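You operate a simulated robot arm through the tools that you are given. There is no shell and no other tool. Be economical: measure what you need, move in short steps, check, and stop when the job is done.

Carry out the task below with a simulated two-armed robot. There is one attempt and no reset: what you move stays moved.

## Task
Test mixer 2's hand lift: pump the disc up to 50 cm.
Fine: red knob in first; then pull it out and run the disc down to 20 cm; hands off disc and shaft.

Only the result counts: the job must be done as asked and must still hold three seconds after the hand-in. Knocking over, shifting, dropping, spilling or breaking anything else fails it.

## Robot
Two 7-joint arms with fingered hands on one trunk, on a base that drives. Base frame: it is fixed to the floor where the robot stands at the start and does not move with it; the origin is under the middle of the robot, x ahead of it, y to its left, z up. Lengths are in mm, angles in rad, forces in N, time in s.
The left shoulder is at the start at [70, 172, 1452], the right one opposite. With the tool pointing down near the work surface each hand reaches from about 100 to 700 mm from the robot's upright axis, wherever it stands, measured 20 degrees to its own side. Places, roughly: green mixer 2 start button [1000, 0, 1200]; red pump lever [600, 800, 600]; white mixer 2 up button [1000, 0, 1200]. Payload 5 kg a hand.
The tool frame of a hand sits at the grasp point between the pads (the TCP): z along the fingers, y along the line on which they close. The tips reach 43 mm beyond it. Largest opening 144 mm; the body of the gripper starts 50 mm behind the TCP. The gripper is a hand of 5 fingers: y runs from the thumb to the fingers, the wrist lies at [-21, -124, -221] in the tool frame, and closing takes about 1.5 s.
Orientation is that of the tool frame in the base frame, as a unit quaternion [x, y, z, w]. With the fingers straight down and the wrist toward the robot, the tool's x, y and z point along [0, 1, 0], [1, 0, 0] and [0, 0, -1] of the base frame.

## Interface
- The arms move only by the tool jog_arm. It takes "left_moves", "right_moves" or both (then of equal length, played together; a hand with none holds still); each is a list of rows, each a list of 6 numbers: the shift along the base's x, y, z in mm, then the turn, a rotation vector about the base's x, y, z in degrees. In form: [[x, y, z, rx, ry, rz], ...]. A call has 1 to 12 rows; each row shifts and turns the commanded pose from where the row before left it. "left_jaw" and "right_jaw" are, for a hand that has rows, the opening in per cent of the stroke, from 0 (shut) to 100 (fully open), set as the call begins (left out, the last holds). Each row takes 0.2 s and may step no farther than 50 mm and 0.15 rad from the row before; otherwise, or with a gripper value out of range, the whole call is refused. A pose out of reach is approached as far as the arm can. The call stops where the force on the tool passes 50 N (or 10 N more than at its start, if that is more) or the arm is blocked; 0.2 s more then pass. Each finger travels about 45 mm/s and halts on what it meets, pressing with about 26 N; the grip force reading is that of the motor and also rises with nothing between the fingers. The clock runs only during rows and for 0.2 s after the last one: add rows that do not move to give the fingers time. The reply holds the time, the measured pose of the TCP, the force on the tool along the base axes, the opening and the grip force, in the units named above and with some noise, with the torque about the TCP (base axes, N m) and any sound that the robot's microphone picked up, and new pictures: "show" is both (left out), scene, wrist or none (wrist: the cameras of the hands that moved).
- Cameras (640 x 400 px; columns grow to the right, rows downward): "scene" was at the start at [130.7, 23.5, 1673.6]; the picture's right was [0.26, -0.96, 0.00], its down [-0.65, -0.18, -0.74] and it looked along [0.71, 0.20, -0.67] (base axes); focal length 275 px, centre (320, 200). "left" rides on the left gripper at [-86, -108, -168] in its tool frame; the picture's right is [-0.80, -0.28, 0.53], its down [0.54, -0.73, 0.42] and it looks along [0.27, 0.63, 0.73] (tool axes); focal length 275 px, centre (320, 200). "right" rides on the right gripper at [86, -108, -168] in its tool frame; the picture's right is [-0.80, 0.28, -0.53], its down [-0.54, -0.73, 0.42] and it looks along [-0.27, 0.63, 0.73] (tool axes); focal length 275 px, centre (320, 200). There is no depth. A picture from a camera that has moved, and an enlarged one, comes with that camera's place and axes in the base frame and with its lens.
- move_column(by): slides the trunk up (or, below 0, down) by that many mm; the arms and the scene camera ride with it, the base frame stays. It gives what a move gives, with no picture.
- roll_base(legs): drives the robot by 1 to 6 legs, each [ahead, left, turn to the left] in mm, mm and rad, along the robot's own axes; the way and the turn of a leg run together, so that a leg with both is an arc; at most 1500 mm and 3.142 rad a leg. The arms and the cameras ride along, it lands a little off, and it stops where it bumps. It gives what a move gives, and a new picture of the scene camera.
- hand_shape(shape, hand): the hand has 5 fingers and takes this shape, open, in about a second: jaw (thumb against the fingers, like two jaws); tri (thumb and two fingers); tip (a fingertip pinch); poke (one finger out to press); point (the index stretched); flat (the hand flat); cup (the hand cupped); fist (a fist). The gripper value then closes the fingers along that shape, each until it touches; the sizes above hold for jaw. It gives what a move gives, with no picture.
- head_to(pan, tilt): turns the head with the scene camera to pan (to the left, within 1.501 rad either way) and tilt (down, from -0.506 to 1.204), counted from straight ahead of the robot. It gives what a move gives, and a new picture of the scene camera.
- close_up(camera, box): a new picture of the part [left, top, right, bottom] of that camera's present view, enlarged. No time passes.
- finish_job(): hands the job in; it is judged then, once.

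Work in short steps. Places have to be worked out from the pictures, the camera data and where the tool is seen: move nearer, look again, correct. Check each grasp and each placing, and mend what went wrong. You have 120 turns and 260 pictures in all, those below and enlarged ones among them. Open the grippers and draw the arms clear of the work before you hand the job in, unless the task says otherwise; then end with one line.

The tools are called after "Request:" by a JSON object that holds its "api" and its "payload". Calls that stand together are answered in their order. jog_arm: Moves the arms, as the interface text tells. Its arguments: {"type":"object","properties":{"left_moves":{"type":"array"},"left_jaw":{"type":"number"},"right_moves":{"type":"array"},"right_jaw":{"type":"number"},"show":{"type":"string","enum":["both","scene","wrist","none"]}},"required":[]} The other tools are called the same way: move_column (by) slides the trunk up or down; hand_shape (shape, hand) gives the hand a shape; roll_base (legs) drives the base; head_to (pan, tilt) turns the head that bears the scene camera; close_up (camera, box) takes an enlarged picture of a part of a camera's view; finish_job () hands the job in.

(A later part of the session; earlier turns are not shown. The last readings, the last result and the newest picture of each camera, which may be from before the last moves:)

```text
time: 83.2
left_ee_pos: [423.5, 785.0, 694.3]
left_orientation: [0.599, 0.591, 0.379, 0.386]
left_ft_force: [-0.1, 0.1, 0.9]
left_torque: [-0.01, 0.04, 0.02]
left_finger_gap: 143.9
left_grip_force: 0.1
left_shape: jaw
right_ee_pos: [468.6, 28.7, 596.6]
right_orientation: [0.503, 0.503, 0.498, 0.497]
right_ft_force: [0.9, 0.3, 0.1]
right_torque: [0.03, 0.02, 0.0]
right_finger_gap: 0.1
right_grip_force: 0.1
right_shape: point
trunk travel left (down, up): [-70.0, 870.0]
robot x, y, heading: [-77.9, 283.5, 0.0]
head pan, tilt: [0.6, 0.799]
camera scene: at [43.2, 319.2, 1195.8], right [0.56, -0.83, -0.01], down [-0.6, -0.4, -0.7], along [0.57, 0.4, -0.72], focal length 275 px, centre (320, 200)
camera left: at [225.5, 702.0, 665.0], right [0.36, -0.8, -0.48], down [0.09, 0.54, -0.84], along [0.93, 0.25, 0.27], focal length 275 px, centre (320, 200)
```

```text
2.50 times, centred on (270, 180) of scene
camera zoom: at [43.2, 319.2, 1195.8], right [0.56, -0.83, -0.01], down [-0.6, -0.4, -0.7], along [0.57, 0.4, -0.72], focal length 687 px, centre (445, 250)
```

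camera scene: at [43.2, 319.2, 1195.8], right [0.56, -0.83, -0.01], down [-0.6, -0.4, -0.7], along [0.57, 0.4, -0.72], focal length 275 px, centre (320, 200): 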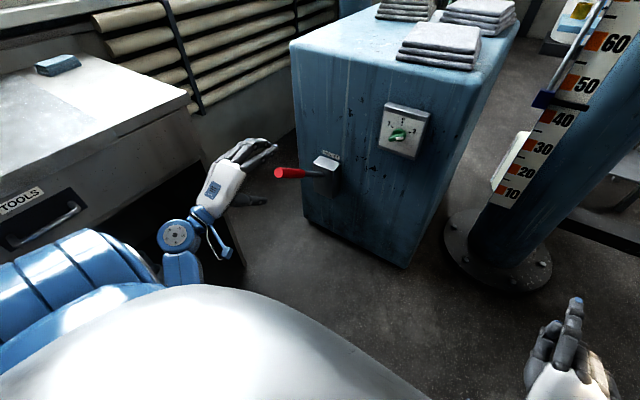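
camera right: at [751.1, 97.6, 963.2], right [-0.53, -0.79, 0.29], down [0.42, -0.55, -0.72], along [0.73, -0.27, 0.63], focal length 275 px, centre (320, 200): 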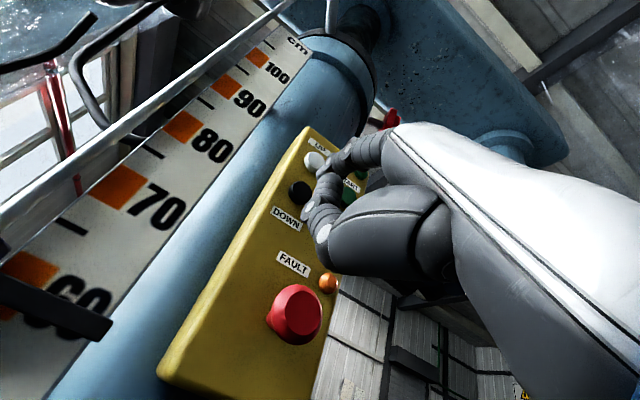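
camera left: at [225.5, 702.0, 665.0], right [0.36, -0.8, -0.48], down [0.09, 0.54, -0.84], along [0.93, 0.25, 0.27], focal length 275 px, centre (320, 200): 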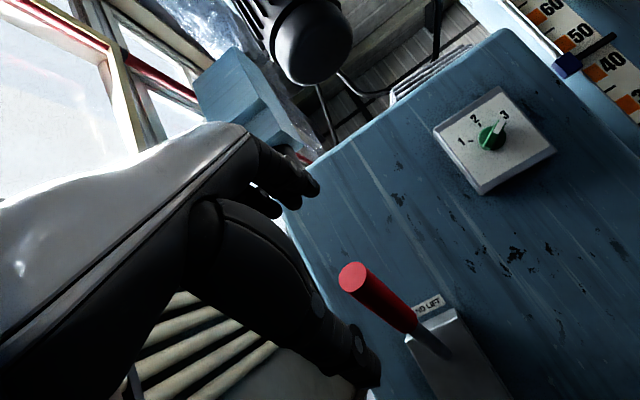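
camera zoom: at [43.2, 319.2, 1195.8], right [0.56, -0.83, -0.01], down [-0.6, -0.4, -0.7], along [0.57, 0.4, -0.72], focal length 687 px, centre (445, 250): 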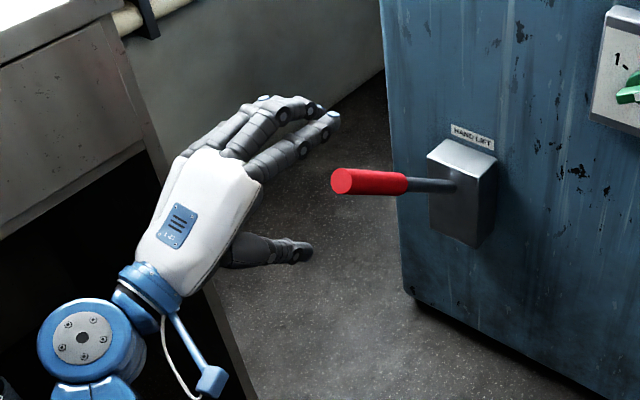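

This is the same alignment as before. I'll advance over the grip and close.

Request:
{"api": "jog_arm", "payload": {"left_moves": [[30, 0, -15, 0, 0, 0], [30, 0, -15, 0, 0, 0], [30, 0, -15, 0, 0, 0], [28, 0, -14, 0, 0, 0]], "show": "none"}}

Request:
{"api": "jog_arm", "payload": {"left_moves": [[0, 0, 0, 0, 0, 0], [0, 0, 0, 0, 0, 0], [0, 0, 0, 0, 0, 0], [0, 0, 0, 0, 0, 0], [0, 0, 0, 0, 0, 0], [0, 0, 0, 0, 0, 0], [0, 0, 0, 0, 0, 0], [0, 0, 0, 0, 0, 0]], "left_jaw": 0, "show": "wrist"}}

Request:
{"api": "head_to", "payload": {"pan": 0.3, "tilt": 0.5}}

Request:
{"api": "close_up", "payload": {"camera": "scene", "box": [320, 60, 480, 260]}}

```text
time: 84.2
left_ee_pos: [520.2, 776.7, 624.0]
left_orientation: [0.601, 0.598, 0.368, 0.382]
left_ft_force: [0.6, 1.7, -1.1]
left_torque: [0.01, -0.04, -0.02]
left_finger_gap: 143.7
left_grip_force: 0.0
left_shape: jaw
right_ee_pos: [460.4, 23.8, 604.1]
right_orientation: [0.5, 0.497, 0.505, 0.498]
right_ft_force: [0.6, 1.3, -0.3]
right_torque: [-0.03, -0.01, -0.01]
right_finger_gap: 0.2
right_grip_force: 0.0
right_shape: point
trunk travel left (down, up): [-70.0, 870.0]
robot x, y, heading: [-79.1, 283.6, -0.005]
head pan, tilt: [0.6, 0.799]
```

```text
time: 86.0
left_ee_pos: [521.1, 776.6, 626.0]
left_orientation: [0.601, 0.596, 0.37, 0.383]
left_ft_force: [-2.8, -4.2, -4.3]
left_torque: [-0.07, 0.16, -0.13]
left_finger_gap: 20.3
left_grip_force: 26.2
left_shape: jaw
right_ee_pos: [460.9, 23.3, 604.5]
right_orientation: [0.501, 0.496, 0.505, 0.498]
right_ft_force: [-0.3, -0.2, 0.5]
right_torque: [0.0, 0.03, 0.01]
right_finger_gap: 0.0
right_grip_force: 0.1
right_shape: point
trunk travel left (down, up): [-70.0, 870.0]
robot x, y, heading: [-79.1, 282.6, -0.002]
head pan, tilt: [0.6, 0.799]
camera left: at [321.9, 692.7, 602.4], right [0.35, -0.81, -0.48], down [0.07, 0.53, -0.84], along [0.94, 0.26, 0.24], focal length 275 px, centre (320, 200)
```

left: 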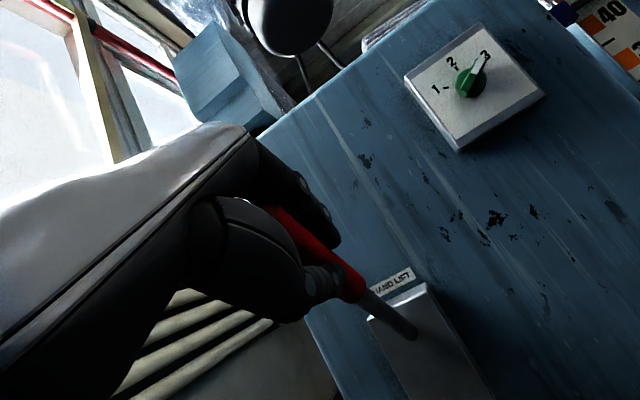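

```text
time: 86.8
left_ee_pos: [520.8, 777.7, 627.3]
left_orientation: [0.601, 0.596, 0.37, 0.383]
left_ft_force: [-8.6, -9.4, -7.9]
left_torque: [-0.05, 0.41, -0.3]
left_finger_gap: 20.1
left_grip_force: 26.1
left_shape: jaw
right_ee_pos: [461.7, 24.1, 603.5]
right_orientation: [0.501, 0.496, 0.504, 0.498]
right_ft_force: [0.6, 0.0, 0.4]
right_torque: [0.0, 0.0, 0.02]
right_finger_gap: 0.0
right_grip_force: 0.1
right_shape: point
trunk travel left (down, up): [-70.0, 870.0]
robot x, y, heading: [-81.7, 280.5, -0.001]
head pan, tilt: [0.3, 0.499]
camera scene: at [47.4, 291.1, 1225.4], right [0.29, -0.96, -0.01], down [-0.45, -0.13, -0.88], along [0.84, 0.27, -0.47], focal length 275 px, centre (320, 200)
```

scene: 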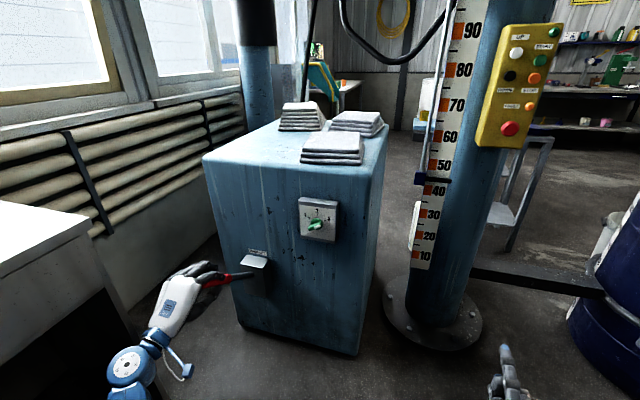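

```text
2.00 times, centred on (400, 160) of scene
camera zoom: at [47.4, 291.1, 1225.4], right [0.29, -0.96, -0.01], down [-0.45, -0.13, -0.88], along [0.84, 0.27, -0.47], focal length 550 px, centre (160, 280)
```

zoom: 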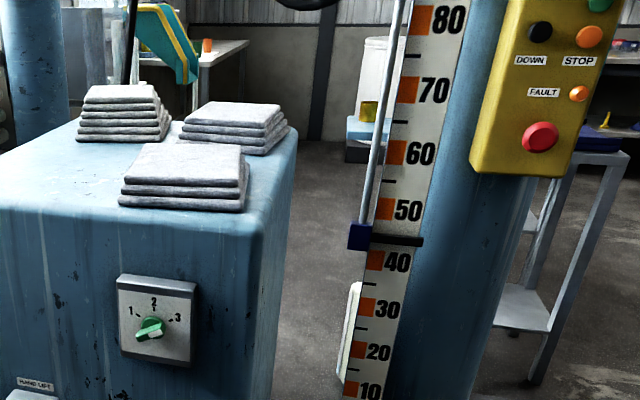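

It reads about 44.3 and the lever is gripped. I'll press it down about 30 mm in small steps, then wait and read the settled height.

Request:
{"api": "jog_arm", "payload": {"left_moves": [[-3, 0, -4, 0, -1.1, 0], [-3, 0, -4, 0, -1.1, 0], [-2.8, 0, -4.2, 0, -1.1, 0], [-2.7, 0, -4.3, 0, -1.1, 0], [-2.6, 0, -4.4, 0, -1.1, 0], [-2.5, 0, -4.5, 0, -1.1, 0]], "show": "none"}}

Request:
{"api": "close_up", "payload": {"camera": "scene", "box": [380, 80, 480, 220]}}

Request:
{"api": "jog_arm", "payload": {"left_moves": [[0, 0, 0, 0, 0, 0], [0, 0, 0, 0, 0, 0], [0, 0, 0, 0, 0, 0], [0, 0, 0, 0, 0, 0]], "show": "none"}}

Request:
{"api": "close_up", "payload": {"camera": "scene", "box": [380, 80, 480, 220]}}

```text
time: 87.7
left_ee_pos: [519.4, 780.5, 621.6]
left_orientation: [0.604, 0.575, 0.39, 0.391]
left_ft_force: [-7.5, -10.7, 6.4]
left_torque: [-0.04, -0.15, -0.29]
left_finger_gap: 20.7
left_grip_force: 25.9
left_shape: jaw
right_ee_pos: [462.5, 22.7, 603.8]
right_orientation: [0.502, 0.498, 0.5, 0.5]
right_ft_force: [0.4, -0.1, -0.8]
right_torque: [0.03, -0.04, 0.04]
right_finger_gap: 0.3
right_grip_force: 0.0
right_shape: point
trunk travel left (down, up): [-70.0, 870.0]
robot x, y, heading: [-79.6, 278.3, -0.006]
head pan, tilt: [0.3, 0.499]
stopped in row 4 (left hand): the force on the tool passed its limit at 54 N (the readings are from after the stop); the commanded pose is now the measured one
```

```text
2.86 times, centred on (430, 150) of scene
camera zoom: at [52.4, 294.4, 1226.0], right [0.29, -0.96, -0.01], down [-0.45, -0.13, -0.88], along [0.84, 0.26, -0.47], focal length 785 px, centre (6, 343)
```

zoom: 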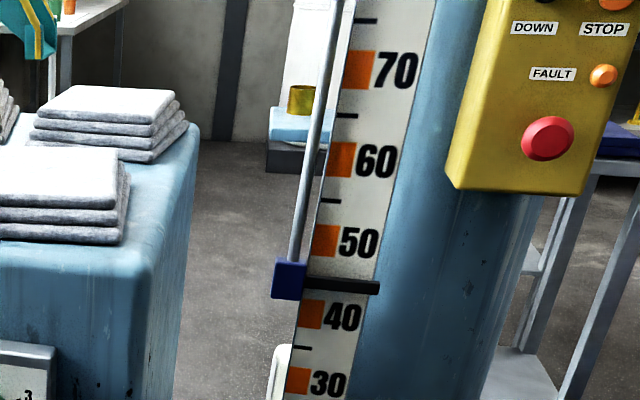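

```text
time: 88.7
left_ee_pos: [518.2, 781.1, 621.9]
left_orientation: [0.603, 0.576, 0.389, 0.392]
left_ft_force: [-7.7, -24.5, 7.1]
left_torque: [0.05, -0.18, -0.75]
left_finger_gap: 20.9
left_grip_force: 25.5
left_shape: jaw
right_ee_pos: [461.6, 23.5, 605.3]
right_orientation: [0.501, 0.498, 0.5, 0.501]
right_ft_force: [0.7, -0.1, -0.2]
right_torque: [0.0, 0.01, -0.01]
right_finger_gap: 0.0
right_grip_force: 0.0
right_shape: point
trunk travel left (down, up): [-70.0, 870.0]
robot x, y, heading: [-79.6, 280.3, -0.008]
head pan, tilt: [0.3, 0.499]
```

```text
2.86 times, centred on (430, 150) of scene
camera zoom: at [50.8, 295.8, 1226.3], right [0.29, -0.96, -0.01], down [-0.45, -0.13, -0.88], along [0.84, 0.26, -0.47], focal length 785 px, centre (6, 343)
```

zoom: 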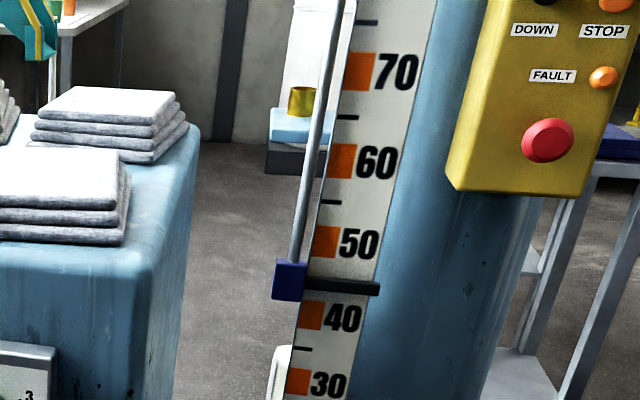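

There's no rise yet after 6 mm, but the side load on y has grown. I'll ease y back and continue downward in small steps.

Request:
{"api": "jog_arm", "payload": {"left_moves": [[-2, -4, -3, 0, -1, 0], [-2.5, -2, -4.5, 0, -1.2, 0], [-2.5, 0, -5, 0, -1.2, 0], [-2.5, 0, -5, 0, -1.2, 0], [-2.5, 0, -5, 0, -1.2, 0], [-2.4, 0, -5, 0, -1.2, 0]], "show": "none"}}

Request:
{"api": "close_up", "payload": {"camera": "scene", "box": [380, 80, 480, 220]}}

```text
time: 89.2
left_ee_pos: [517.0, 780.1, 618.4]
left_orientation: [0.61, 0.561, 0.402, 0.389]
left_ft_force: [3.1, -3.9, 0.2]
left_torque: [-0.05, 0.03, -0.09]
left_finger_gap: 20.3
left_grip_force: 26.0
left_shape: jaw
right_ee_pos: [461.9, 20.7, 603.1]
right_orientation: [0.503, 0.498, 0.499, 0.5]
right_ft_force: [0.6, -0.1, -1.5]
right_torque: [0.01, -0.08, 0.09]
right_finger_gap: 0.0
right_grip_force: 0.0
right_shape: point
trunk travel left (down, up): [-70.0, 870.0]
robot x, y, heading: [-78.8, 278.0, -0.009]
head pan, tilt: [0.3, 0.499]
stopped in row 2 (left hand): the force on the tool passed its limit at 53 N (the readings are from after the stop); the commanded pose is now the measured one
```

```text
2.86 times, centred on (430, 150) of scene
camera zoom: at [54.6, 293.6, 1225.9], right [0.29, -0.96, -0.01], down [-0.46, -0.13, -0.88], along [0.84, 0.26, -0.47], focal length 785 px, centre (6, 343)
```

zoom: 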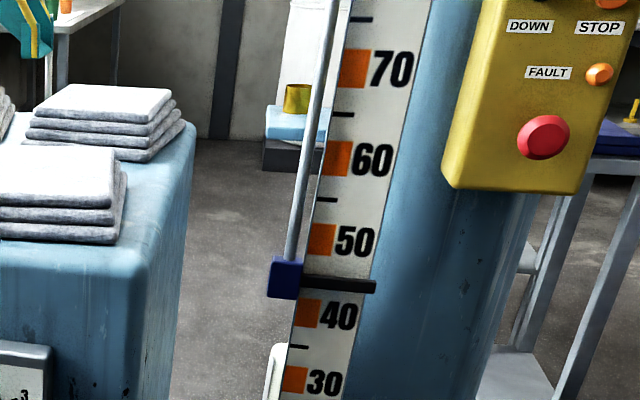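

The lever's resistance is near the 50 N limit. Slow 3.5 mm steps passed earlier, so I'll use those again.

Request:
{"api": "jog_arm", "payload": {"left_moves": [[-1.4, 0, -2.5, 0, -0.7, 0], [-1.4, 0, -2.5, 0, -0.7, 0], [-1.4, 0, -2.5, 0, -0.7, 0], [-1.4, 0, -2.5, 0, -0.7, 0], [-1.4, 0, -2.5, 0, -0.7, 0], [-1.4, 0, -2.5, 0, -0.7, 0], [-1.4, 0, -2.5, 0, -0.7, 0], [-1.4, 0, -2.5, 0, -0.7, 0]], "show": "none"}}

Request:
{"api": "close_up", "payload": {"camera": "scene", "box": [380, 80, 480, 220]}}

```text
time: 89.9
left_ee_pos: [513.1, 781.6, 612.5]
left_orientation: [0.617, 0.548, 0.41, 0.388]
left_ft_force: [0.8, -5.0, 1.9]
left_torque: [-0.07, -0.02, -0.12]
left_finger_gap: 19.9
left_grip_force: 25.4
left_shape: jaw
right_ee_pos: [462.4, 16.7, 603.4]
right_orientation: [0.504, 0.497, 0.498, 0.502]
right_ft_force: [0.6, -1.1, -1.5]
right_torque: [0.0, -0.08, 0.05]
right_finger_gap: 0.0
right_grip_force: 0.2
right_shape: point
trunk travel left (down, up): [-70.0, 870.0]
robot x, y, heading: [-81.4, 278.8, -0.017]
head pan, tilt: [0.3, 0.499]
stopped in row 3 (left hand): the force on the tool passed its limit at 54 N (the readings are from after the stop); the commanded pose is now the measured one
```

```text
2.86 times, centred on (430, 150) of scene
camera zoom: at [54.4, 292.3, 1226.0], right [0.28, -0.96, -0.01], down [-0.46, -0.13, -0.88], along [0.84, 0.25, -0.47], focal length 785 px, centre (6, 343)
```

zoom: 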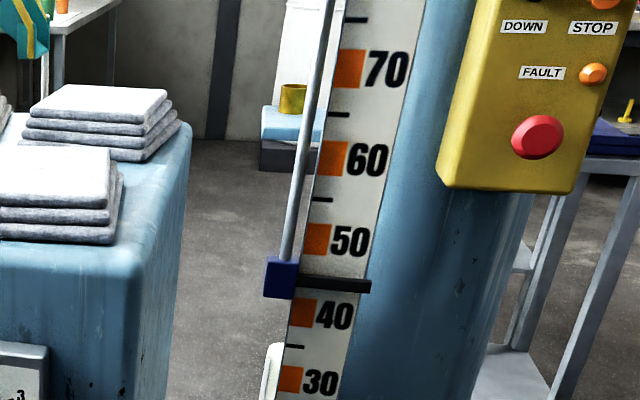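

Request:
{"api": "jog_arm", "payload": {"left_moves": [[-4, 0, -6.5, 0, -1.8, 0], [-4, 0, -6.7, 0, -1.8, 0], [-3.8, 0, -7, 0, -1.8, 0]], "show": "none"}}

Request:
{"api": "close_up", "payload": {"camera": "scene", "box": [380, 80, 480, 220]}}

```text
time: 90.4
left_ee_pos: [507.3, 781.9, 603.9]
left_orientation: [0.624, 0.531, 0.42, 0.391]
left_ft_force: [1.3, -4.1, 0.2]
left_torque: [-0.06, 0.01, -0.09]
left_finger_gap: 19.9
left_grip_force: 26.1
left_shape: jaw
right_ee_pos: [460.6, 13.7, 602.7]
right_orientation: [0.504, 0.496, 0.496, 0.503]
right_ft_force: [1.2, -1.3, -0.7]
right_torque: [0.02, -0.1, 0.13]
right_finger_gap: 0.0
right_grip_force: 0.1
right_shape: point
trunk travel left (down, up): [-70.0, 870.0]
robot x, y, heading: [-78.4, 281.9, -0.02]
head pan, tilt: [0.3, 0.499]
stopped in row 2 (left hand): the force on the tool passed its limit at 55 N (the readings are from after the stop); the commanded pose is now the measured one
```

```text
2.86 times, centred on (430, 150) of scene
camera zoom: at [55.2, 290.8, 1226.0], right [0.28, -0.96, -0.01], down [-0.46, -0.12, -0.88], along [0.84, 0.25, -0.47], focal length 785 px, centre (6, 343)
```

zoom: 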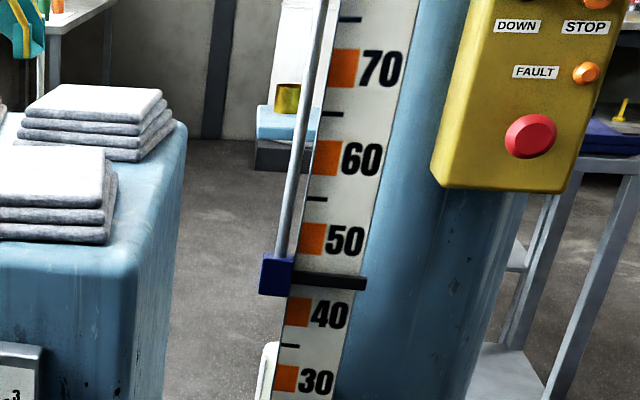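

The reading is 44.5, just starting to rise. The hand is rolling slightly, so I'll continue down with a small roll correction.

Request:
{"api": "jog_arm", "payload": {"left_moves": [[-3.6, 0, -7, -1.5, -1.8, 0], [-3.6, 0, -7, -1.5, -1.8, 0], [-3.4, 0, -7, -1.5, -1.8, 0]], "show": "none"}}

Request:
{"api": "close_up", "payload": {"camera": "scene", "box": [380, 80, 480, 220]}}

Request:
{"api": "close_up", "payload": {"camera": "scene", "box": [100, 220, 300, 380]}}

```text
time: 90.9
left_ee_pos: [502.1, 783.8, 595.8]
left_orientation: [0.627, 0.52, 0.42, 0.399]
left_ft_force: [1.2, -4.5, 2.3]
left_torque: [-0.05, -0.1, -0.11]
left_finger_gap: 19.9
left_grip_force: 25.9
left_shape: jaw
right_ee_pos: [460.6, 10.0, 602.3]
right_orientation: [0.506, 0.494, 0.495, 0.504]
right_ft_force: [1.4, -1.0, -0.8]
right_torque: [0.0, -0.1, 0.08]
right_finger_gap: 0.3
right_grip_force: 0.0
right_shape: point
trunk travel left (down, up): [-70.0, 870.0]
robot x, y, heading: [-74.3, 277.4, -0.028]
head pan, tilt: [0.3, 0.499]
stopped in row 2 (left hand): the force on the tool passed its limit at 56 N (the readings are from after the stop); the commanded pose is now the measured one
```

```text
2.86 times, centred on (430, 150) of scene
camera zoom: at [55.5, 289.3, 1226.0], right [0.27, -0.96, -0.01], down [-0.46, -0.12, -0.88], along [0.85, 0.25, -0.47], focal length 785 px, centre (6, 343)
```

zoom: 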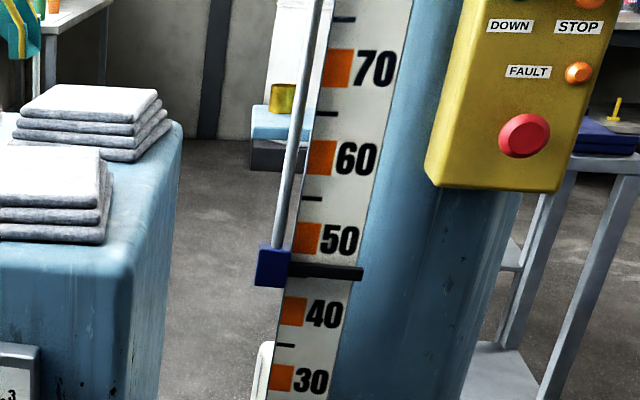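

```text
2.50 times, centred on (200, 300) of scene
camera zoom: at [55.5, 289.3, 1226.0], right [0.27, -0.96, -0.01], down [-0.46, -0.12, -0.88], along [0.85, 0.25, -0.47], focal length 687 px, centre (620, -50)
```

zoom: 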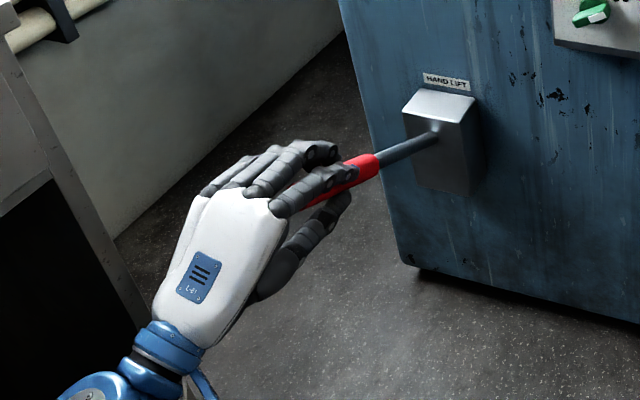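

It's rising, now about 46. I'll wait briefly to see whether it keeps going while the lever is held still.

Request:
{"api": "jog_arm", "payload": {"left_moves": [[0, 0, 0, 0, 0, 0], [0, 0, 0, 0, 0, 0], [0, 0, 0, 0, 0, 0]], "show": "none"}}

Request:
{"api": "close_up", "payload": {"camera": "scene", "box": [380, 80, 480, 220]}}

```text
time: 91.7
left_ee_pos: [501.5, 784.5, 594.2]
left_orientation: [0.624, 0.521, 0.421, 0.402]
left_ft_force: [3.5, -16.0, 1.1]
left_torque: [0.04, -0.07, -0.43]
left_finger_gap: 19.8
left_grip_force: 26.1
left_shape: jaw
right_ee_pos: [457.9, 11.2, 606.4]
right_orientation: [0.504, 0.495, 0.496, 0.505]
right_ft_force: [-0.1, 0.6, -0.6]
right_torque: [-0.02, -0.02, -0.01]
right_finger_gap: 0.1
right_grip_force: 0.2
right_shape: point
trunk travel left (down, up): [-70.0, 870.0]
robot x, y, heading: [-77.8, 277.6, -0.024]
head pan, tilt: [0.3, 0.499]
```

```text
2.86 times, centred on (430, 150) of scene
camera zoom: at [53.3, 293.2, 1226.7], right [0.27, -0.96, -0.01], down [-0.46, -0.12, -0.88], along [0.85, 0.24, -0.47], focal length 785 px, centre (6, 343)
```

zoom: 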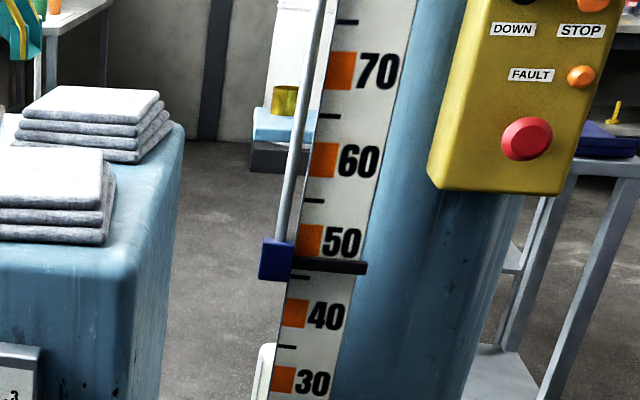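

It has settled near 47 and follows the lever at about 0.23 cm per mm. I need about 12 mm more, so I'll go down another 7 mm and check.

Request:
{"api": "jog_arm", "payload": {"left_moves": [[-3, -2, -6, 0, -1.5, 0], [-3, 0, -6, 0, -1.5, 0]], "show": "none"}}

Request:
{"api": "close_up", "payload": {"camera": "scene", "box": [380, 80, 480, 220]}}

```text
time: 92.2
left_ee_pos: [494.7, 784.1, 586.3]
left_orientation: [0.632, 0.507, 0.43, 0.398]
left_ft_force: [3.0, -6.2, 1.1]
left_torque: [-0.07, -0.03, -0.11]
left_finger_gap: 19.9
left_grip_force: 25.7
left_shape: jaw
right_ee_pos: [458.5, 6.7, 603.3]
right_orientation: [0.507, 0.494, 0.495, 0.505]
right_ft_force: [1.2, -0.9, -0.5]
right_torque: [0.0, -0.07, 0.11]
right_finger_gap: 0.4
right_grip_force: 0.0
right_shape: point
trunk travel left (down, up): [-70.0, 870.0]
robot x, y, heading: [-78.9, 275.8, -0.027]
head pan, tilt: [0.3, 0.499]
stopped in row 2 (left hand): the force on the tool passed its limit at 56 N (the readings are from after the stop); the commanded pose is now the measured one
```

```text
2.86 times, centred on (430, 150) of scene
camera zoom: at [56.0, 288.3, 1225.9], right [0.27, -0.96, -0.01], down [-0.46, -0.12, -0.88], along [0.85, 0.24, -0.47], focal length 785 px, centre (6, 343)
```

zoom: 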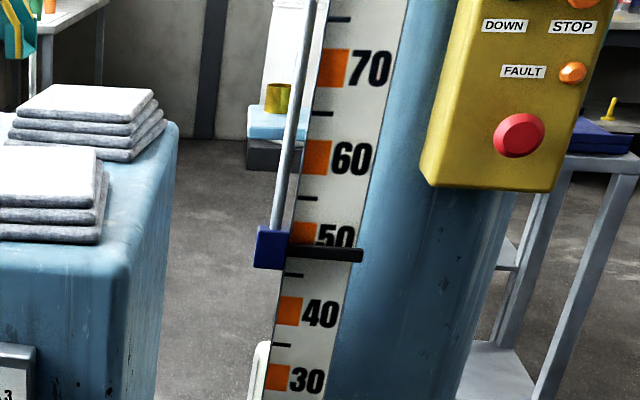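

Request:
{"api": "jog_arm", "payload": {"left_moves": [[0, 0, 0, 0, 0, 0], [0, 0, 0, 0, 0, 0], [0, 0, 0, 0, 0, 0]], "show": "wrist"}}

Request:
{"api": "close_up", "payload": {"camera": "scene", "box": [380, 80, 480, 220]}}

```text
time: 93.0
left_ee_pos: [496.1, 784.7, 586.1]
left_orientation: [0.63, 0.508, 0.429, 0.401]
left_ft_force: [4.6, -16.6, 0.3]
left_torque: [0.04, -0.05, -0.52]
left_finger_gap: 20.0
left_grip_force: 26.0
left_shape: jaw
right_ee_pos: [458.2, 10.4, 605.8]
right_orientation: [0.506, 0.493, 0.494, 0.507]
right_ft_force: [-0.1, -0.2, -0.1]
right_torque: [-0.03, -0.01, -0.02]
right_finger_gap: 0.1
right_grip_force: 0.1
right_shape: point
trunk travel left (down, up): [-70.0, 870.0]
robot x, y, heading: [-78.1, 278.6, -0.024]
head pan, tilt: [0.3, 0.499]
camera left: at [294.7, 729.4, 523.8], right [0.33, -0.77, -0.54], down [0.25, 0.62, -0.74], along [0.91, 0.11, 0.4], focal length 275 px, centre (320, 200)
```

left: 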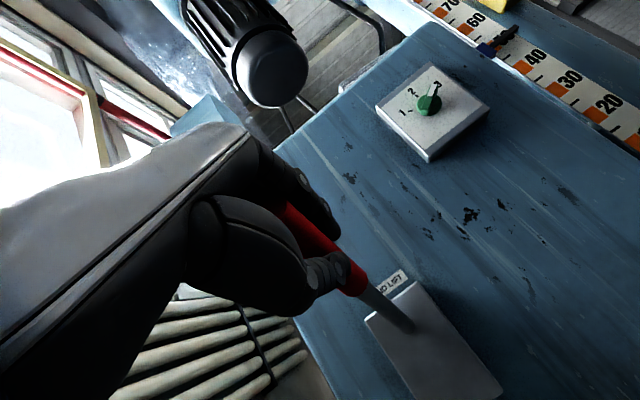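

```text
2.86 times, centred on (430, 150) of scene
camera zoom: at [53.9, 292.3, 1226.6], right [0.27, -0.96, -0.01], down [-0.46, -0.12, -0.88], along [0.85, 0.24, -0.47], focal length 785 px, centre (6, 343)
```

zoom: 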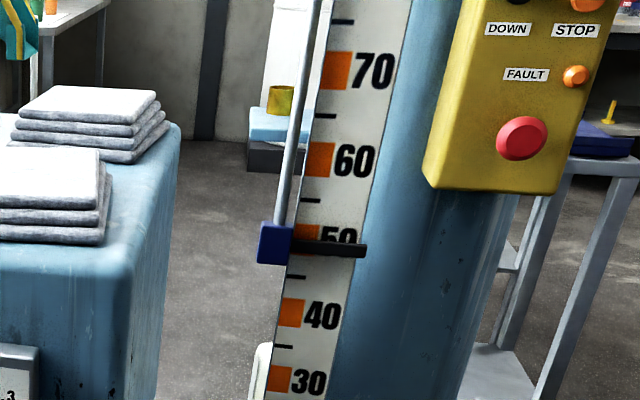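

It reads about 49.2, or about 49.6 once I allow for looking down at it. I'll make one tiny extra press.

Request:
{"api": "jog_arm", "payload": {"left_moves": [[-2, -1, -4, 0, -1, 0], [0, 0, 0, 0, 0, 0], [0, 0, 0, 0, 0, 0]], "show": "none"}}

Request:
{"api": "close_up", "payload": {"camera": "scene", "box": [380, 80, 480, 220]}}

Request:
{"api": "close_up", "payload": {"camera": "left", "box": [420, 0, 600, 110]}}

```text
time: 93.8
left_ee_pos: [493.2, 785.5, 581.4]
left_orientation: [0.635, 0.5, 0.434, 0.398]
left_ft_force: [4.8, -5.6, 1.5]
left_torque: [-0.1, -0.02, -0.13]
left_finger_gap: 19.8
left_grip_force: 26.0
left_shape: jaw
right_ee_pos: [459.4, 6.4, 603.7]
right_orientation: [0.507, 0.493, 0.493, 0.506]
right_ft_force: [0.5, -1.2, -0.6]
right_torque: [-0.03, -0.04, 0.05]
right_finger_gap: 0.2
right_grip_force: 0.2
right_shape: point
trunk travel left (down, up): [-70.0, 870.0]
robot x, y, heading: [-75.3, 277.1, -0.032]
head pan, tilt: [0.3, 0.499]
stopped in row 3 (left hand): the force on the tool passed its limit at 51 N (the readings are from after the stop); the commanded pose is now the measured one
```

```text
2.86 times, centred on (430, 150) of scene
camera zoom: at [56.2, 288.3, 1226.0], right [0.27, -0.96, -0.01], down [-0.46, -0.12, -0.88], along [0.85, 0.24, -0.47], focal length 785 px, centre (6, 343)
```

zoom: 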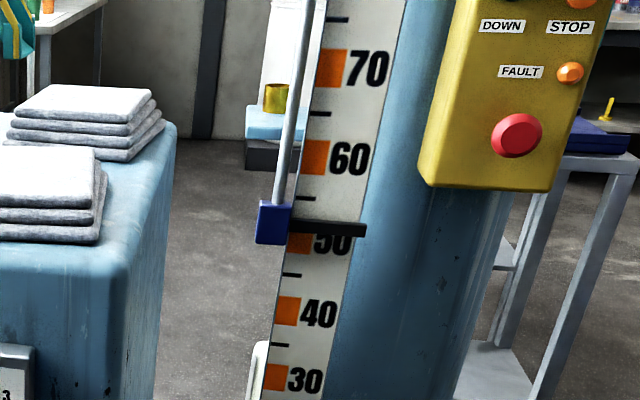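

```text
3.56 times, centred on (510, 55) of left
camera zoom: at [291.5, 732.2, 516.5], right [0.33, -0.77, -0.55], down [0.26, 0.64, -0.73], along [0.91, 0.09, 0.4], focal length 979 px, centre (-356, 716)
```

zoom: 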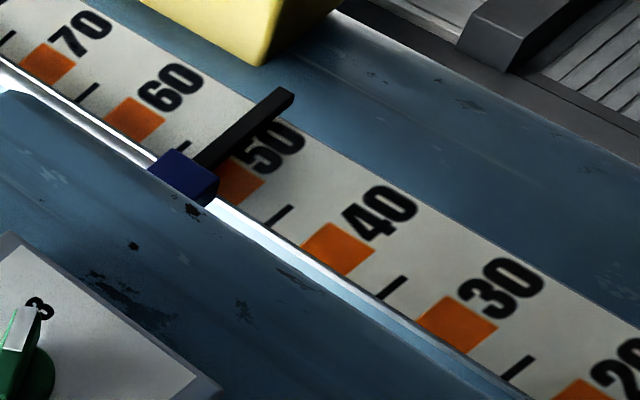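

Apparent reading 51.2, slightly high. I'll open the hand now to release the lever, let it settle and read precisely.

Request:
{"api": "jog_arm", "payload": {"left_moves": [[0, 0, 0, 0, 0, 0], [0, 0, 0, 0, 0, 0], [0, 0, 0, 0, 0, 0], [0, 0, 0, 0, 0, 0]], "left_jaw": 100, "show": "none"}}

Request:
{"api": "close_up", "payload": {"camera": "scene", "box": [380, 80, 480, 220]}}

Request:
{"api": "close_up", "payload": {"camera": "left", "box": [420, 0, 600, 110]}}

```text
time: 94.8
left_ee_pos: [491.2, 787.9, 581.1]
left_orientation: [0.634, 0.501, 0.434, 0.399]
left_ft_force: [-0.8, -0.2, 0.8]
left_torque: [0.0, 0.0, 0.0]
left_finger_gap: 143.9
left_grip_force: 0.1
left_shape: jaw
right_ee_pos: [458.2, 8.7, 606.4]
right_orientation: [0.506, 0.493, 0.494, 0.507]
right_ft_force: [0.6, -0.4, 0.8]
right_torque: [-0.01, 0.03, -0.02]
right_finger_gap: 0.0
right_grip_force: 0.2
right_shape: point
trunk travel left (down, up): [-70.0, 870.0]
robot x, y, heading: [-80.3, 276.6, -0.03]
head pan, tilt: [0.3, 0.499]
```

```text
2.86 times, centred on (430, 150) of scene
camera zoom: at [54.5, 291.9, 1226.6], right [0.27, -0.96, -0.01], down [-0.46, -0.12, -0.88], along [0.85, 0.24, -0.47], focal length 785 px, centre (6, 343)
```

zoom: 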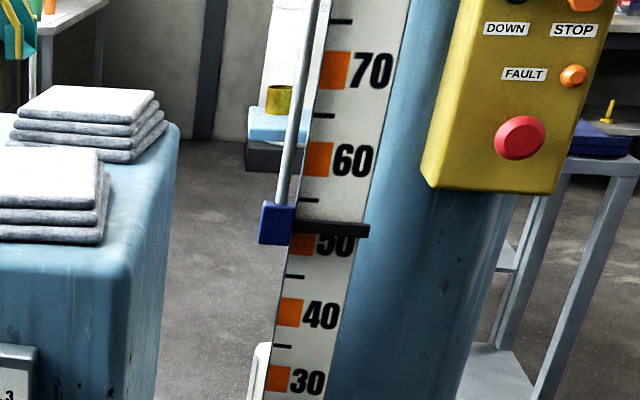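

```text
3.56 times, centred on (510, 55) of left
camera zoom: at [290.6, 733.6, 515.9], right [0.33, -0.77, -0.55], down [0.26, 0.63, -0.73], along [0.91, 0.1, 0.41], focal length 979 px, centre (-356, 716)
```

zoom: 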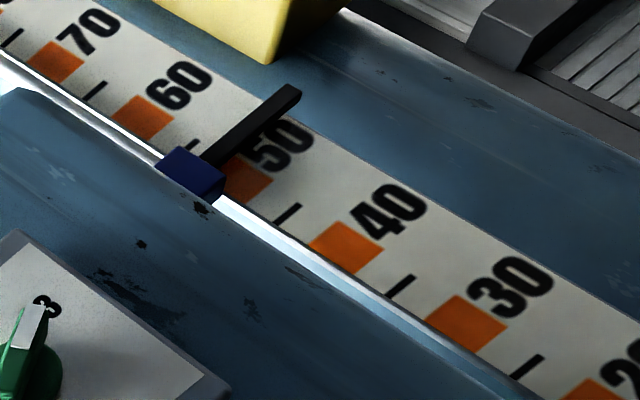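

The two views together put the settled height at about 52.0. I want it closer to 50, so I'll redo it with one improvement: at this trunk height a base spot near (0, 200) should let the right hand reach the panel and the left hand reach the lever. I'll withdraw the left hand and move there.

Request:
{"api": "jog_arm", "payload": {"left_moves": [[-30, 0, -5, 0, 0, 0], [-30, 0, 0, 0, 0, 0], [-30, 0, 0, 0, 0, 0], [-30, 0, 0, 0, 0, 0]], "show": "none"}}

Request:
{"api": "roll_base", "payload": {"legs": [[0, -80, 0.03], [80, 0, 0]]}}

Request:
{"api": "hand_shape", "payload": {"hand": "right", "shape": "jaw"}}

```text
time: 95.8
left_ee_pos: [380.3, 789.7, 567.6]
left_orientation: [0.634, 0.501, 0.433, 0.401]
left_ft_force: [0.3, -0.1, 0.7]
left_torque: [0.02, -0.01, 0.0]
left_finger_gap: 144.0
left_grip_force: 0.1
left_shape: jaw
right_ee_pos: [462.8, 13.4, 598.0]
right_orientation: [0.508, 0.497, 0.489, 0.507]
right_ft_force: [-0.3, 0.0, 0.1]
right_torque: [0.0, 0.02, -0.01]
right_finger_gap: 0.0
right_grip_force: 0.0
right_shape: point
trunk travel left (down, up): [-70.0, 870.0]
robot x, y, heading: [-83.3, 278.7, -0.028]
head pan, tilt: [0.3, 0.499]
```

```text
time: 97.6
left_ee_pos: [441.5, 725.5, 567.1]
left_orientation: [0.625, 0.512, 0.438, 0.394]
left_ft_force: [-0.4, 0.3, -0.4]
left_torque: [0.05, 0.02, 0.0]
left_finger_gap: 144.1
left_grip_force: 0.2
left_shape: jaw
right_ee_pos: [548.7, -50.4, 598.0]
right_orientation: [0.499, 0.506, 0.498, 0.498]
right_ft_force: [0.1, 0.0, -0.7]
right_torque: [0.02, 0.0, -0.02]
right_finger_gap: 0.0
right_grip_force: 0.0
right_shape: point
trunk travel left (down, up): [-70.0, 870.0]
robot x, y, heading: [0.4, 196.3, 0.004]
head pan, tilt: [0.3, 0.499]
camera scene: at [141.7, 223.7, 1220.0], right [0.3, -0.95, 0.0], down [-0.46, -0.14, -0.88], along [0.84, 0.26, -0.48], focal length 275 px, centre (320, 200)
```

scene: 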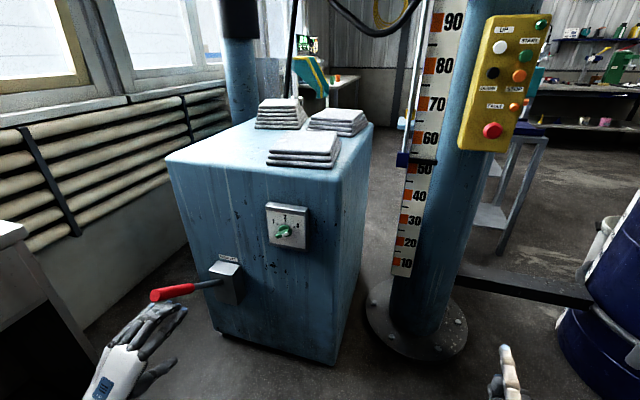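

```text
time: 98.5
left_ee_pos: [440.3, 723.8, 569.6]
left_orientation: [0.626, 0.51, 0.44, 0.394]
left_ft_force: [0.0, 0.2, 0.5]
left_torque: [-0.01, 0.01, -0.01]
left_finger_gap: 144.0
left_grip_force: 0.2
left_shape: jaw
right_ee_pos: [548.0, -51.1, 598.2]
right_orientation: [0.499, 0.504, 0.499, 0.499]
right_ft_force: [0.2, 0.1, 0.3]
right_torque: [-0.02, -0.02, 0.02]
right_finger_gap: 143.5
right_grip_force: 0.1
right_shape: jaw
trunk travel left (down, up): [-70.0, 870.0]
robot x, y, heading: [-0.5, 194.9, 0.001]
head pan, tilt: [0.3, 0.499]
```

Request:
{"api": "jog_arm", "payload": {"right_moves": [[12, 6, 43, 0, 0, 0], [12, 6, 43, 0, 0, 0], [12, 6, 43, 0, 0, 0], [12, 6, 43, 0, 0, 0], [12, 6, 43, 0, 0, 0], [12, 6, 43, 0, 0, 0], [12, 6, 43, 0, 0, 0], [12, 6, 43, 0, 0, 0], [12, 5, 43, 0, 0, 0], [12, 4, 45, 0, 0, 0], [45, 0, 0, 0, 0, 0], [45, 0, 0, 0, 0, 0]], "right_jaw": 60, "show": "none"}}

Request:
{"api": "jog_arm", "payload": {"right_moves": [[45, 0, 0, 0, 0, 0], [45, 0, 0, 0, 0, 0], [20, 0, 0, 0, 0, 0]]}}

Request:
{"api": "close_up", "payload": {"camera": "right", "box": [200, 100, 400, 350]}}

```text
time: 101.1
left_ee_pos: [440.3, 723.2, 567.5]
left_orientation: [0.626, 0.511, 0.439, 0.393]
left_ft_force: [-0.5, 1.1, -0.3]
left_torque: [-0.02, 0.0, -0.01]
left_finger_gap: 144.2
left_grip_force: 0.0
left_shape: jaw
right_ee_pos: [758.3, 3.5, 1032.0]
right_orientation: [0.499, 0.503, 0.498, 0.499]
right_ft_force: [0.1, -0.8, -0.5]
right_torque: [0.02, -0.06, 0.01]
right_finger_gap: 86.8
right_grip_force: 0.0
right_shape: jaw
trunk travel left (down, up): [-70.0, 870.0]
robot x, y, heading: [-3.5, 198.3, -0.001]
head pan, tilt: [0.3, 0.499]
```

```text
time: 101.9
left_ee_pos: [439.5, 723.5, 568.6]
left_orientation: [0.625, 0.511, 0.439, 0.393]
left_ft_force: [0.2, 0.1, 0.7]
left_torque: [-0.02, 0.0, 0.03]
left_finger_gap: 143.9
left_grip_force: 0.1
left_shape: jaw
right_ee_pos: [868.4, 3.3, 1029.4]
right_orientation: [0.499, 0.503, 0.5, 0.498]
right_ft_force: [-0.6, -0.2, -0.6]
right_torque: [0.02, 0.0, -0.01]
right_finger_gap: 86.8
right_grip_force: 0.0
right_shape: jaw
trunk travel left (down, up): [-70.0, 870.0]
robot x, y, heading: [-0.4, 193.6, -0.001]
head pan, tilt: [0.3, 0.499]
camera scene: at [138.0, 220.8, 1220.0], right [0.3, -0.95, -0.01], down [-0.46, -0.14, -0.88], along [0.84, 0.26, -0.48], focal length 275 px, centre (320, 200)
camera right: at [700.6, 88.8, 921.7], right [-0.53, -0.8, 0.29], down [0.42, -0.54, -0.73], along [0.74, -0.26, 0.62], focal length 275 px, centre (320, 200)
```

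scene: 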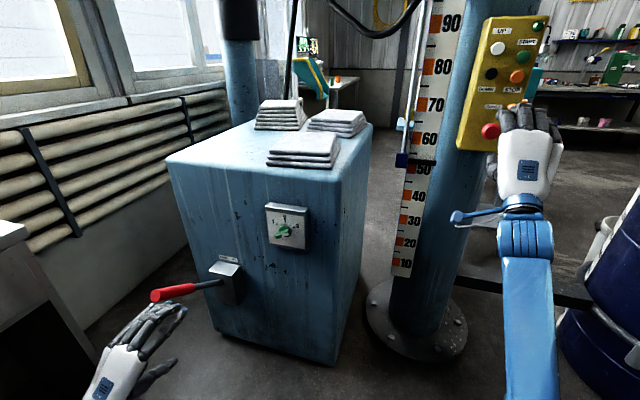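
right: 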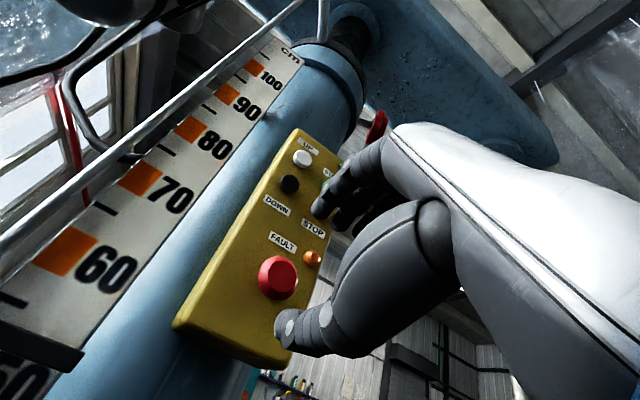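

```text
1.60 times, centred on (300, 225) of right
camera zoom: at [700.6, 88.8, 921.7], right [-0.53, -0.8, 0.29], down [0.42, -0.54, -0.73], along [0.74, -0.26, 0.62], focal length 440 px, centre (352, 160)
```

zoom: 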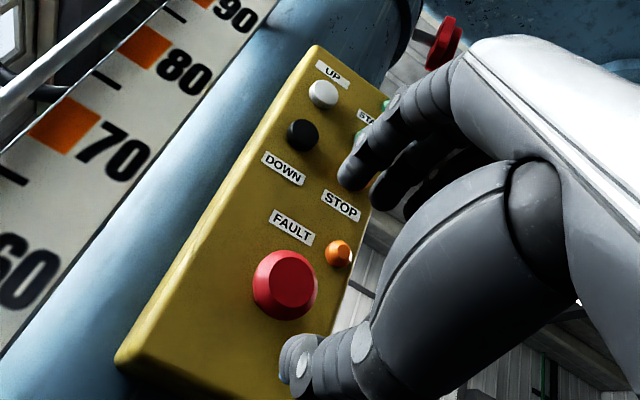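

The right hand reaches the panel from here. I'll advance to the same grasp point (945, 6, 1030), close, and then pull.

Request:
{"api": "jog_arm", "payload": {"right_moves": [[35, 1, 0, 0, 0, 0], [25, 1, 0, 0, 0, 0], [10, 0, 0, 0, 0, 0], [7, 0, 0, 0, 0, 0]], "show": "none"}}

Request:
{"api": "jog_arm", "payload": {"right_moves": [[0, 0, 0, 0, 0, 0], [0, 0, 0, 0, 0, 0], [0, 0, 0, 0, 0, 0], [0, 0, 0, 0, 0, 0], [0, 0, 0, 0, 0, 0], [0, 0, 0, 0, 0, 0]], "right_jaw": 0, "show": "wrist"}}

Request:
{"api": "jog_arm", "payload": {"right_moves": [[-5, 0, 0, 0, 0, 0], [-6, 0, 0, 0, 0, 0], [-6, 0, 0, 0, 0, 0], [-6, 0, 0, 0, 0, 0], [-6, 0, 0, 0, 0, 0]], "show": "wrist"}}

```text
time: 102.9
left_ee_pos: [438.8, 722.9, 568.8]
left_orientation: [0.625, 0.51, 0.44, 0.394]
left_ft_force: [0.0, 0.0, 0.5]
left_torque: [0.04, 0.03, 0.02]
left_finger_gap: 143.8
left_grip_force: 0.1
left_shape: jaw
right_ee_pos: [943.5, 5.8, 1030.5]
right_orientation: [0.499, 0.503, 0.499, 0.498]
right_ft_force: [-0.2, -0.5, -0.1]
right_torque: [0.02, -0.02, 0.01]
right_finger_gap: 86.5
right_grip_force: 0.0
right_shape: jaw
trunk travel left (down, up): [-70.0, 870.0]
robot x, y, heading: [2.4, 198.0, 0.004]
head pan, tilt: [0.3, 0.499]
```

```text
time: 104.3
left_ee_pos: [439.2, 723.7, 567.6]
left_orientation: [0.625, 0.511, 0.44, 0.393]
left_ft_force: [0.3, 0.1, -0.3]
left_torque: [0.01, 0.0, -0.01]
left_finger_gap: 143.8
left_grip_force: 0.1
left_shape: jaw
right_ee_pos: [944.3, 3.9, 1030.4]
right_orientation: [0.499, 0.504, 0.5, 0.498]
right_ft_force: [3.9, 1.0, -3.1]
right_torque: [-0.04, -0.04, 0.03]
right_finger_gap: 32.2
right_grip_force: 26.4
right_shape: jaw
trunk travel left (down, up): [-70.0, 870.0]
robot x, y, heading: [-0.9, 197.9, 0.005]
head pan, tilt: [0.3, 0.499]
camera right: at [776.4, 89.8, 921.3], right [-0.53, -0.8, 0.29], down [0.42, -0.54, -0.73], along [0.74, -0.26, 0.62], focal length 275 px, centre (320, 200)
```

right: 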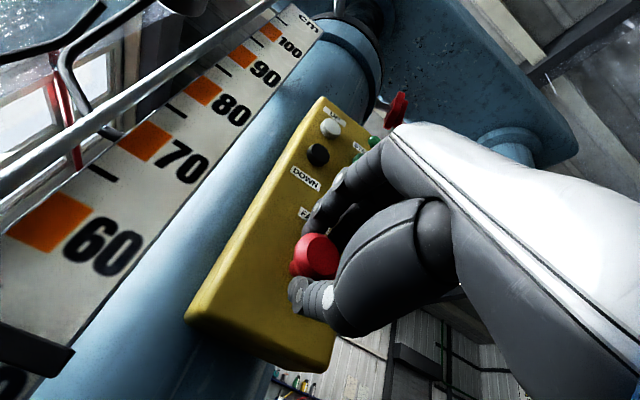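

```text
time: 105.2
left_ee_pos: [439.3, 723.7, 567.9]
left_orientation: [0.625, 0.512, 0.439, 0.393]
left_ft_force: [1.2, 0.7, -0.7]
left_torque: [0.0, 0.02, 0.0]
left_finger_gap: 144.0
left_grip_force: 0.1
left_shape: jaw
right_ee_pos: [929.8, 4.4, 1025.5]
right_orientation: [0.501, 0.506, 0.497, 0.497]
right_ft_force: [31.6, -2.7, 5.8]
right_torque: [-0.01, -0.25, -0.11]
right_finger_gap: 28.9
right_grip_force: 25.9
right_shape: jaw
trunk travel left (down, up): [-70.0, 870.0]
robot x, y, heading: [0.1, 199.7, 0.006]
head pan, tilt: [0.3, 0.499]
stopped in row 4 (right hand): the force on the tool passed its limit at 54 N (the readings are from after the stop); the commanded pose is now the measured one
camera right: at [761.3, 90.3, 918.7], right [-0.53, -0.8, 0.3], down [0.41, -0.55, -0.73], along [0.74, -0.26, 0.62], focal length 275 px, centre (320, 200)
```

right: 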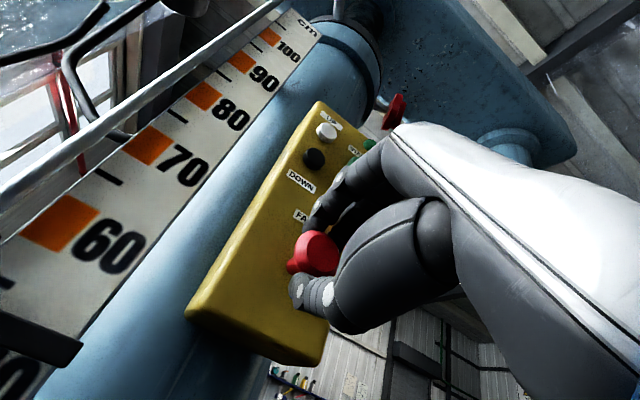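

The knob has been pulled to the same end stop. I'll release it, switch to pointing and line up on DOWN.

Request:
{"api": "jog_arm", "payload": {"right_moves": [[3, 0, 0, 0, 0, 0], [0, 0, 0, 0, 0, 0], [0, 0, 0, 0, 0, 0], [0, 0, 0, 0, 0, 0], [-40, 0, 0, 0, 0, 0], [-40, 0, 0, 0, 0, 0], [0, 0, -40, 0, 0, 0]], "right_jaw": 60, "show": "none"}}

Request:
{"api": "hand_shape", "payload": {"hand": "right", "shape": "point"}}

Request:
{"api": "jog_arm", "payload": {"right_moves": [[0, 4, 43, 0, 0, 0], [0, 4, 43, 0, 0, 0], [40, 0, 0, 0, 0, 0], [20, 0, 0, 0, 0, 0]]}}

Request:
{"api": "close_up", "payload": {"camera": "scene", "box": [380, 0, 560, 200]}}

```text
time: 106.8
left_ee_pos: [439.3, 724.3, 566.8]
left_orientation: [0.625, 0.512, 0.439, 0.393]
left_ft_force: [0.7, -0.4, 0.5]
left_torque: [0.03, 0.01, -0.01]
left_finger_gap: 143.9
left_grip_force: 0.0
left_shape: jaw
right_ee_pos: [849.8, 5.4, 988.5]
right_orientation: [0.5, 0.504, 0.499, 0.498]
right_ft_force: [-0.2, -0.9, 0.4]
right_torque: [-0.04, 0.03, -0.02]
right_finger_gap: 86.3
right_grip_force: 0.0
right_shape: jaw
trunk travel left (down, up): [-70.0, 870.0]
robot x, y, heading: [1.0, 192.6, 0.001]
head pan, tilt: [0.3, 0.499]
```

```text
time: 107.7
left_ee_pos: [439.5, 723.8, 567.2]
left_orientation: [0.626, 0.511, 0.439, 0.393]
left_ft_force: [-0.3, -0.2, -0.3]
left_torque: [-0.01, 0.01, 0.01]
left_finger_gap: 144.3
left_grip_force: 0.2
left_shape: jaw
right_ee_pos: [849.9, 5.2, 988.1]
right_orientation: [0.5, 0.504, 0.498, 0.498]
right_ft_force: [-0.1, -0.3, 0.0]
right_torque: [0.0, 0.01, 0.0]
right_finger_gap: 136.3
right_grip_force: 0.1
right_shape: point
trunk travel left (down, up): [-70.0, 870.0]
robot x, y, heading: [1.6, 198.1, 0.004]
head pan, tilt: [0.3, 0.499]
```

```text
time: 108.7
left_ee_pos: [439.2, 722.6, 568.9]
left_orientation: [0.626, 0.512, 0.439, 0.392]
left_ft_force: [0.1, -0.4, 1.1]
left_torque: [0.01, 0.04, -0.03]
left_finger_gap: 144.0
left_grip_force: 0.0
left_shape: jaw
right_ee_pos: [909.4, 11.4, 1074.3]
right_orientation: [0.5, 0.504, 0.498, 0.497]
right_ft_force: [0.1, 0.0, -1.0]
right_torque: [0.01, 0.02, -0.01]
right_finger_gap: 136.5
right_grip_force: 0.0
right_shape: point
trunk travel left (down, up): [-70.0, 870.0]
robot x, y, heading: [0.7, 198.1, 0.005]
head pan, tilt: [0.3, 0.499]
camera scene: at [138.8, 219.9, 1219.7], right [0.3, -0.95, -0.01], down [-0.46, -0.14, -0.88], along [0.84, 0.27, -0.48], focal length 275 px, centre (320, 200)
camera right: at [741.1, 96.9, 966.7], right [-0.53, -0.8, 0.29], down [0.42, -0.54, -0.73], along [0.74, -0.26, 0.62], focal length 275 px, centre (320, 200)
```

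scene: 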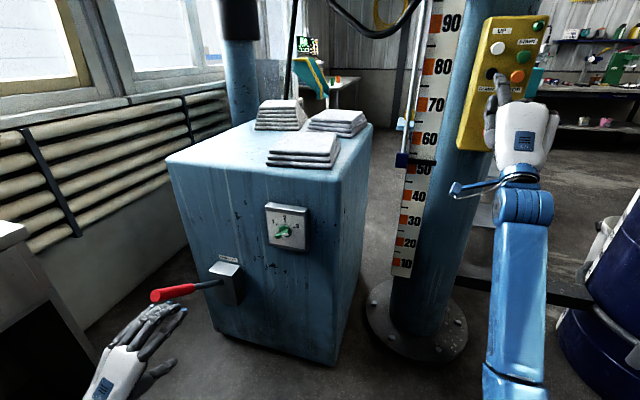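
right: 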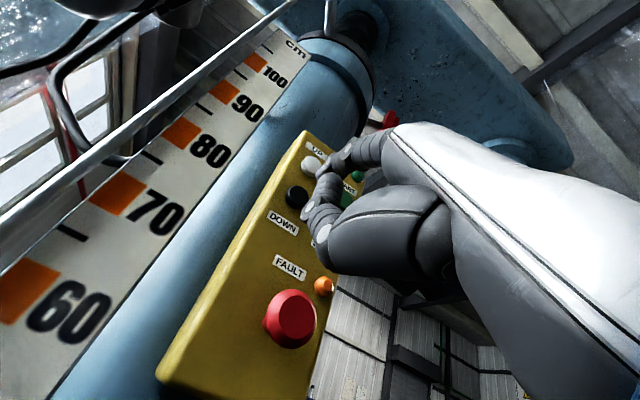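

```text
2.00 times, centred on (470, 100) of scene
camera zoom: at [138.8, 219.9, 1219.7], right [0.3, -0.95, -0.01], down [-0.46, -0.14, -0.88], along [0.84, 0.27, -0.48], focal length 550 px, centre (20, 400)
```

zoom: 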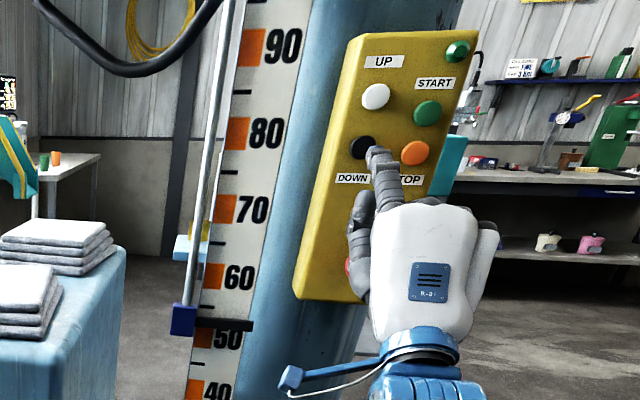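

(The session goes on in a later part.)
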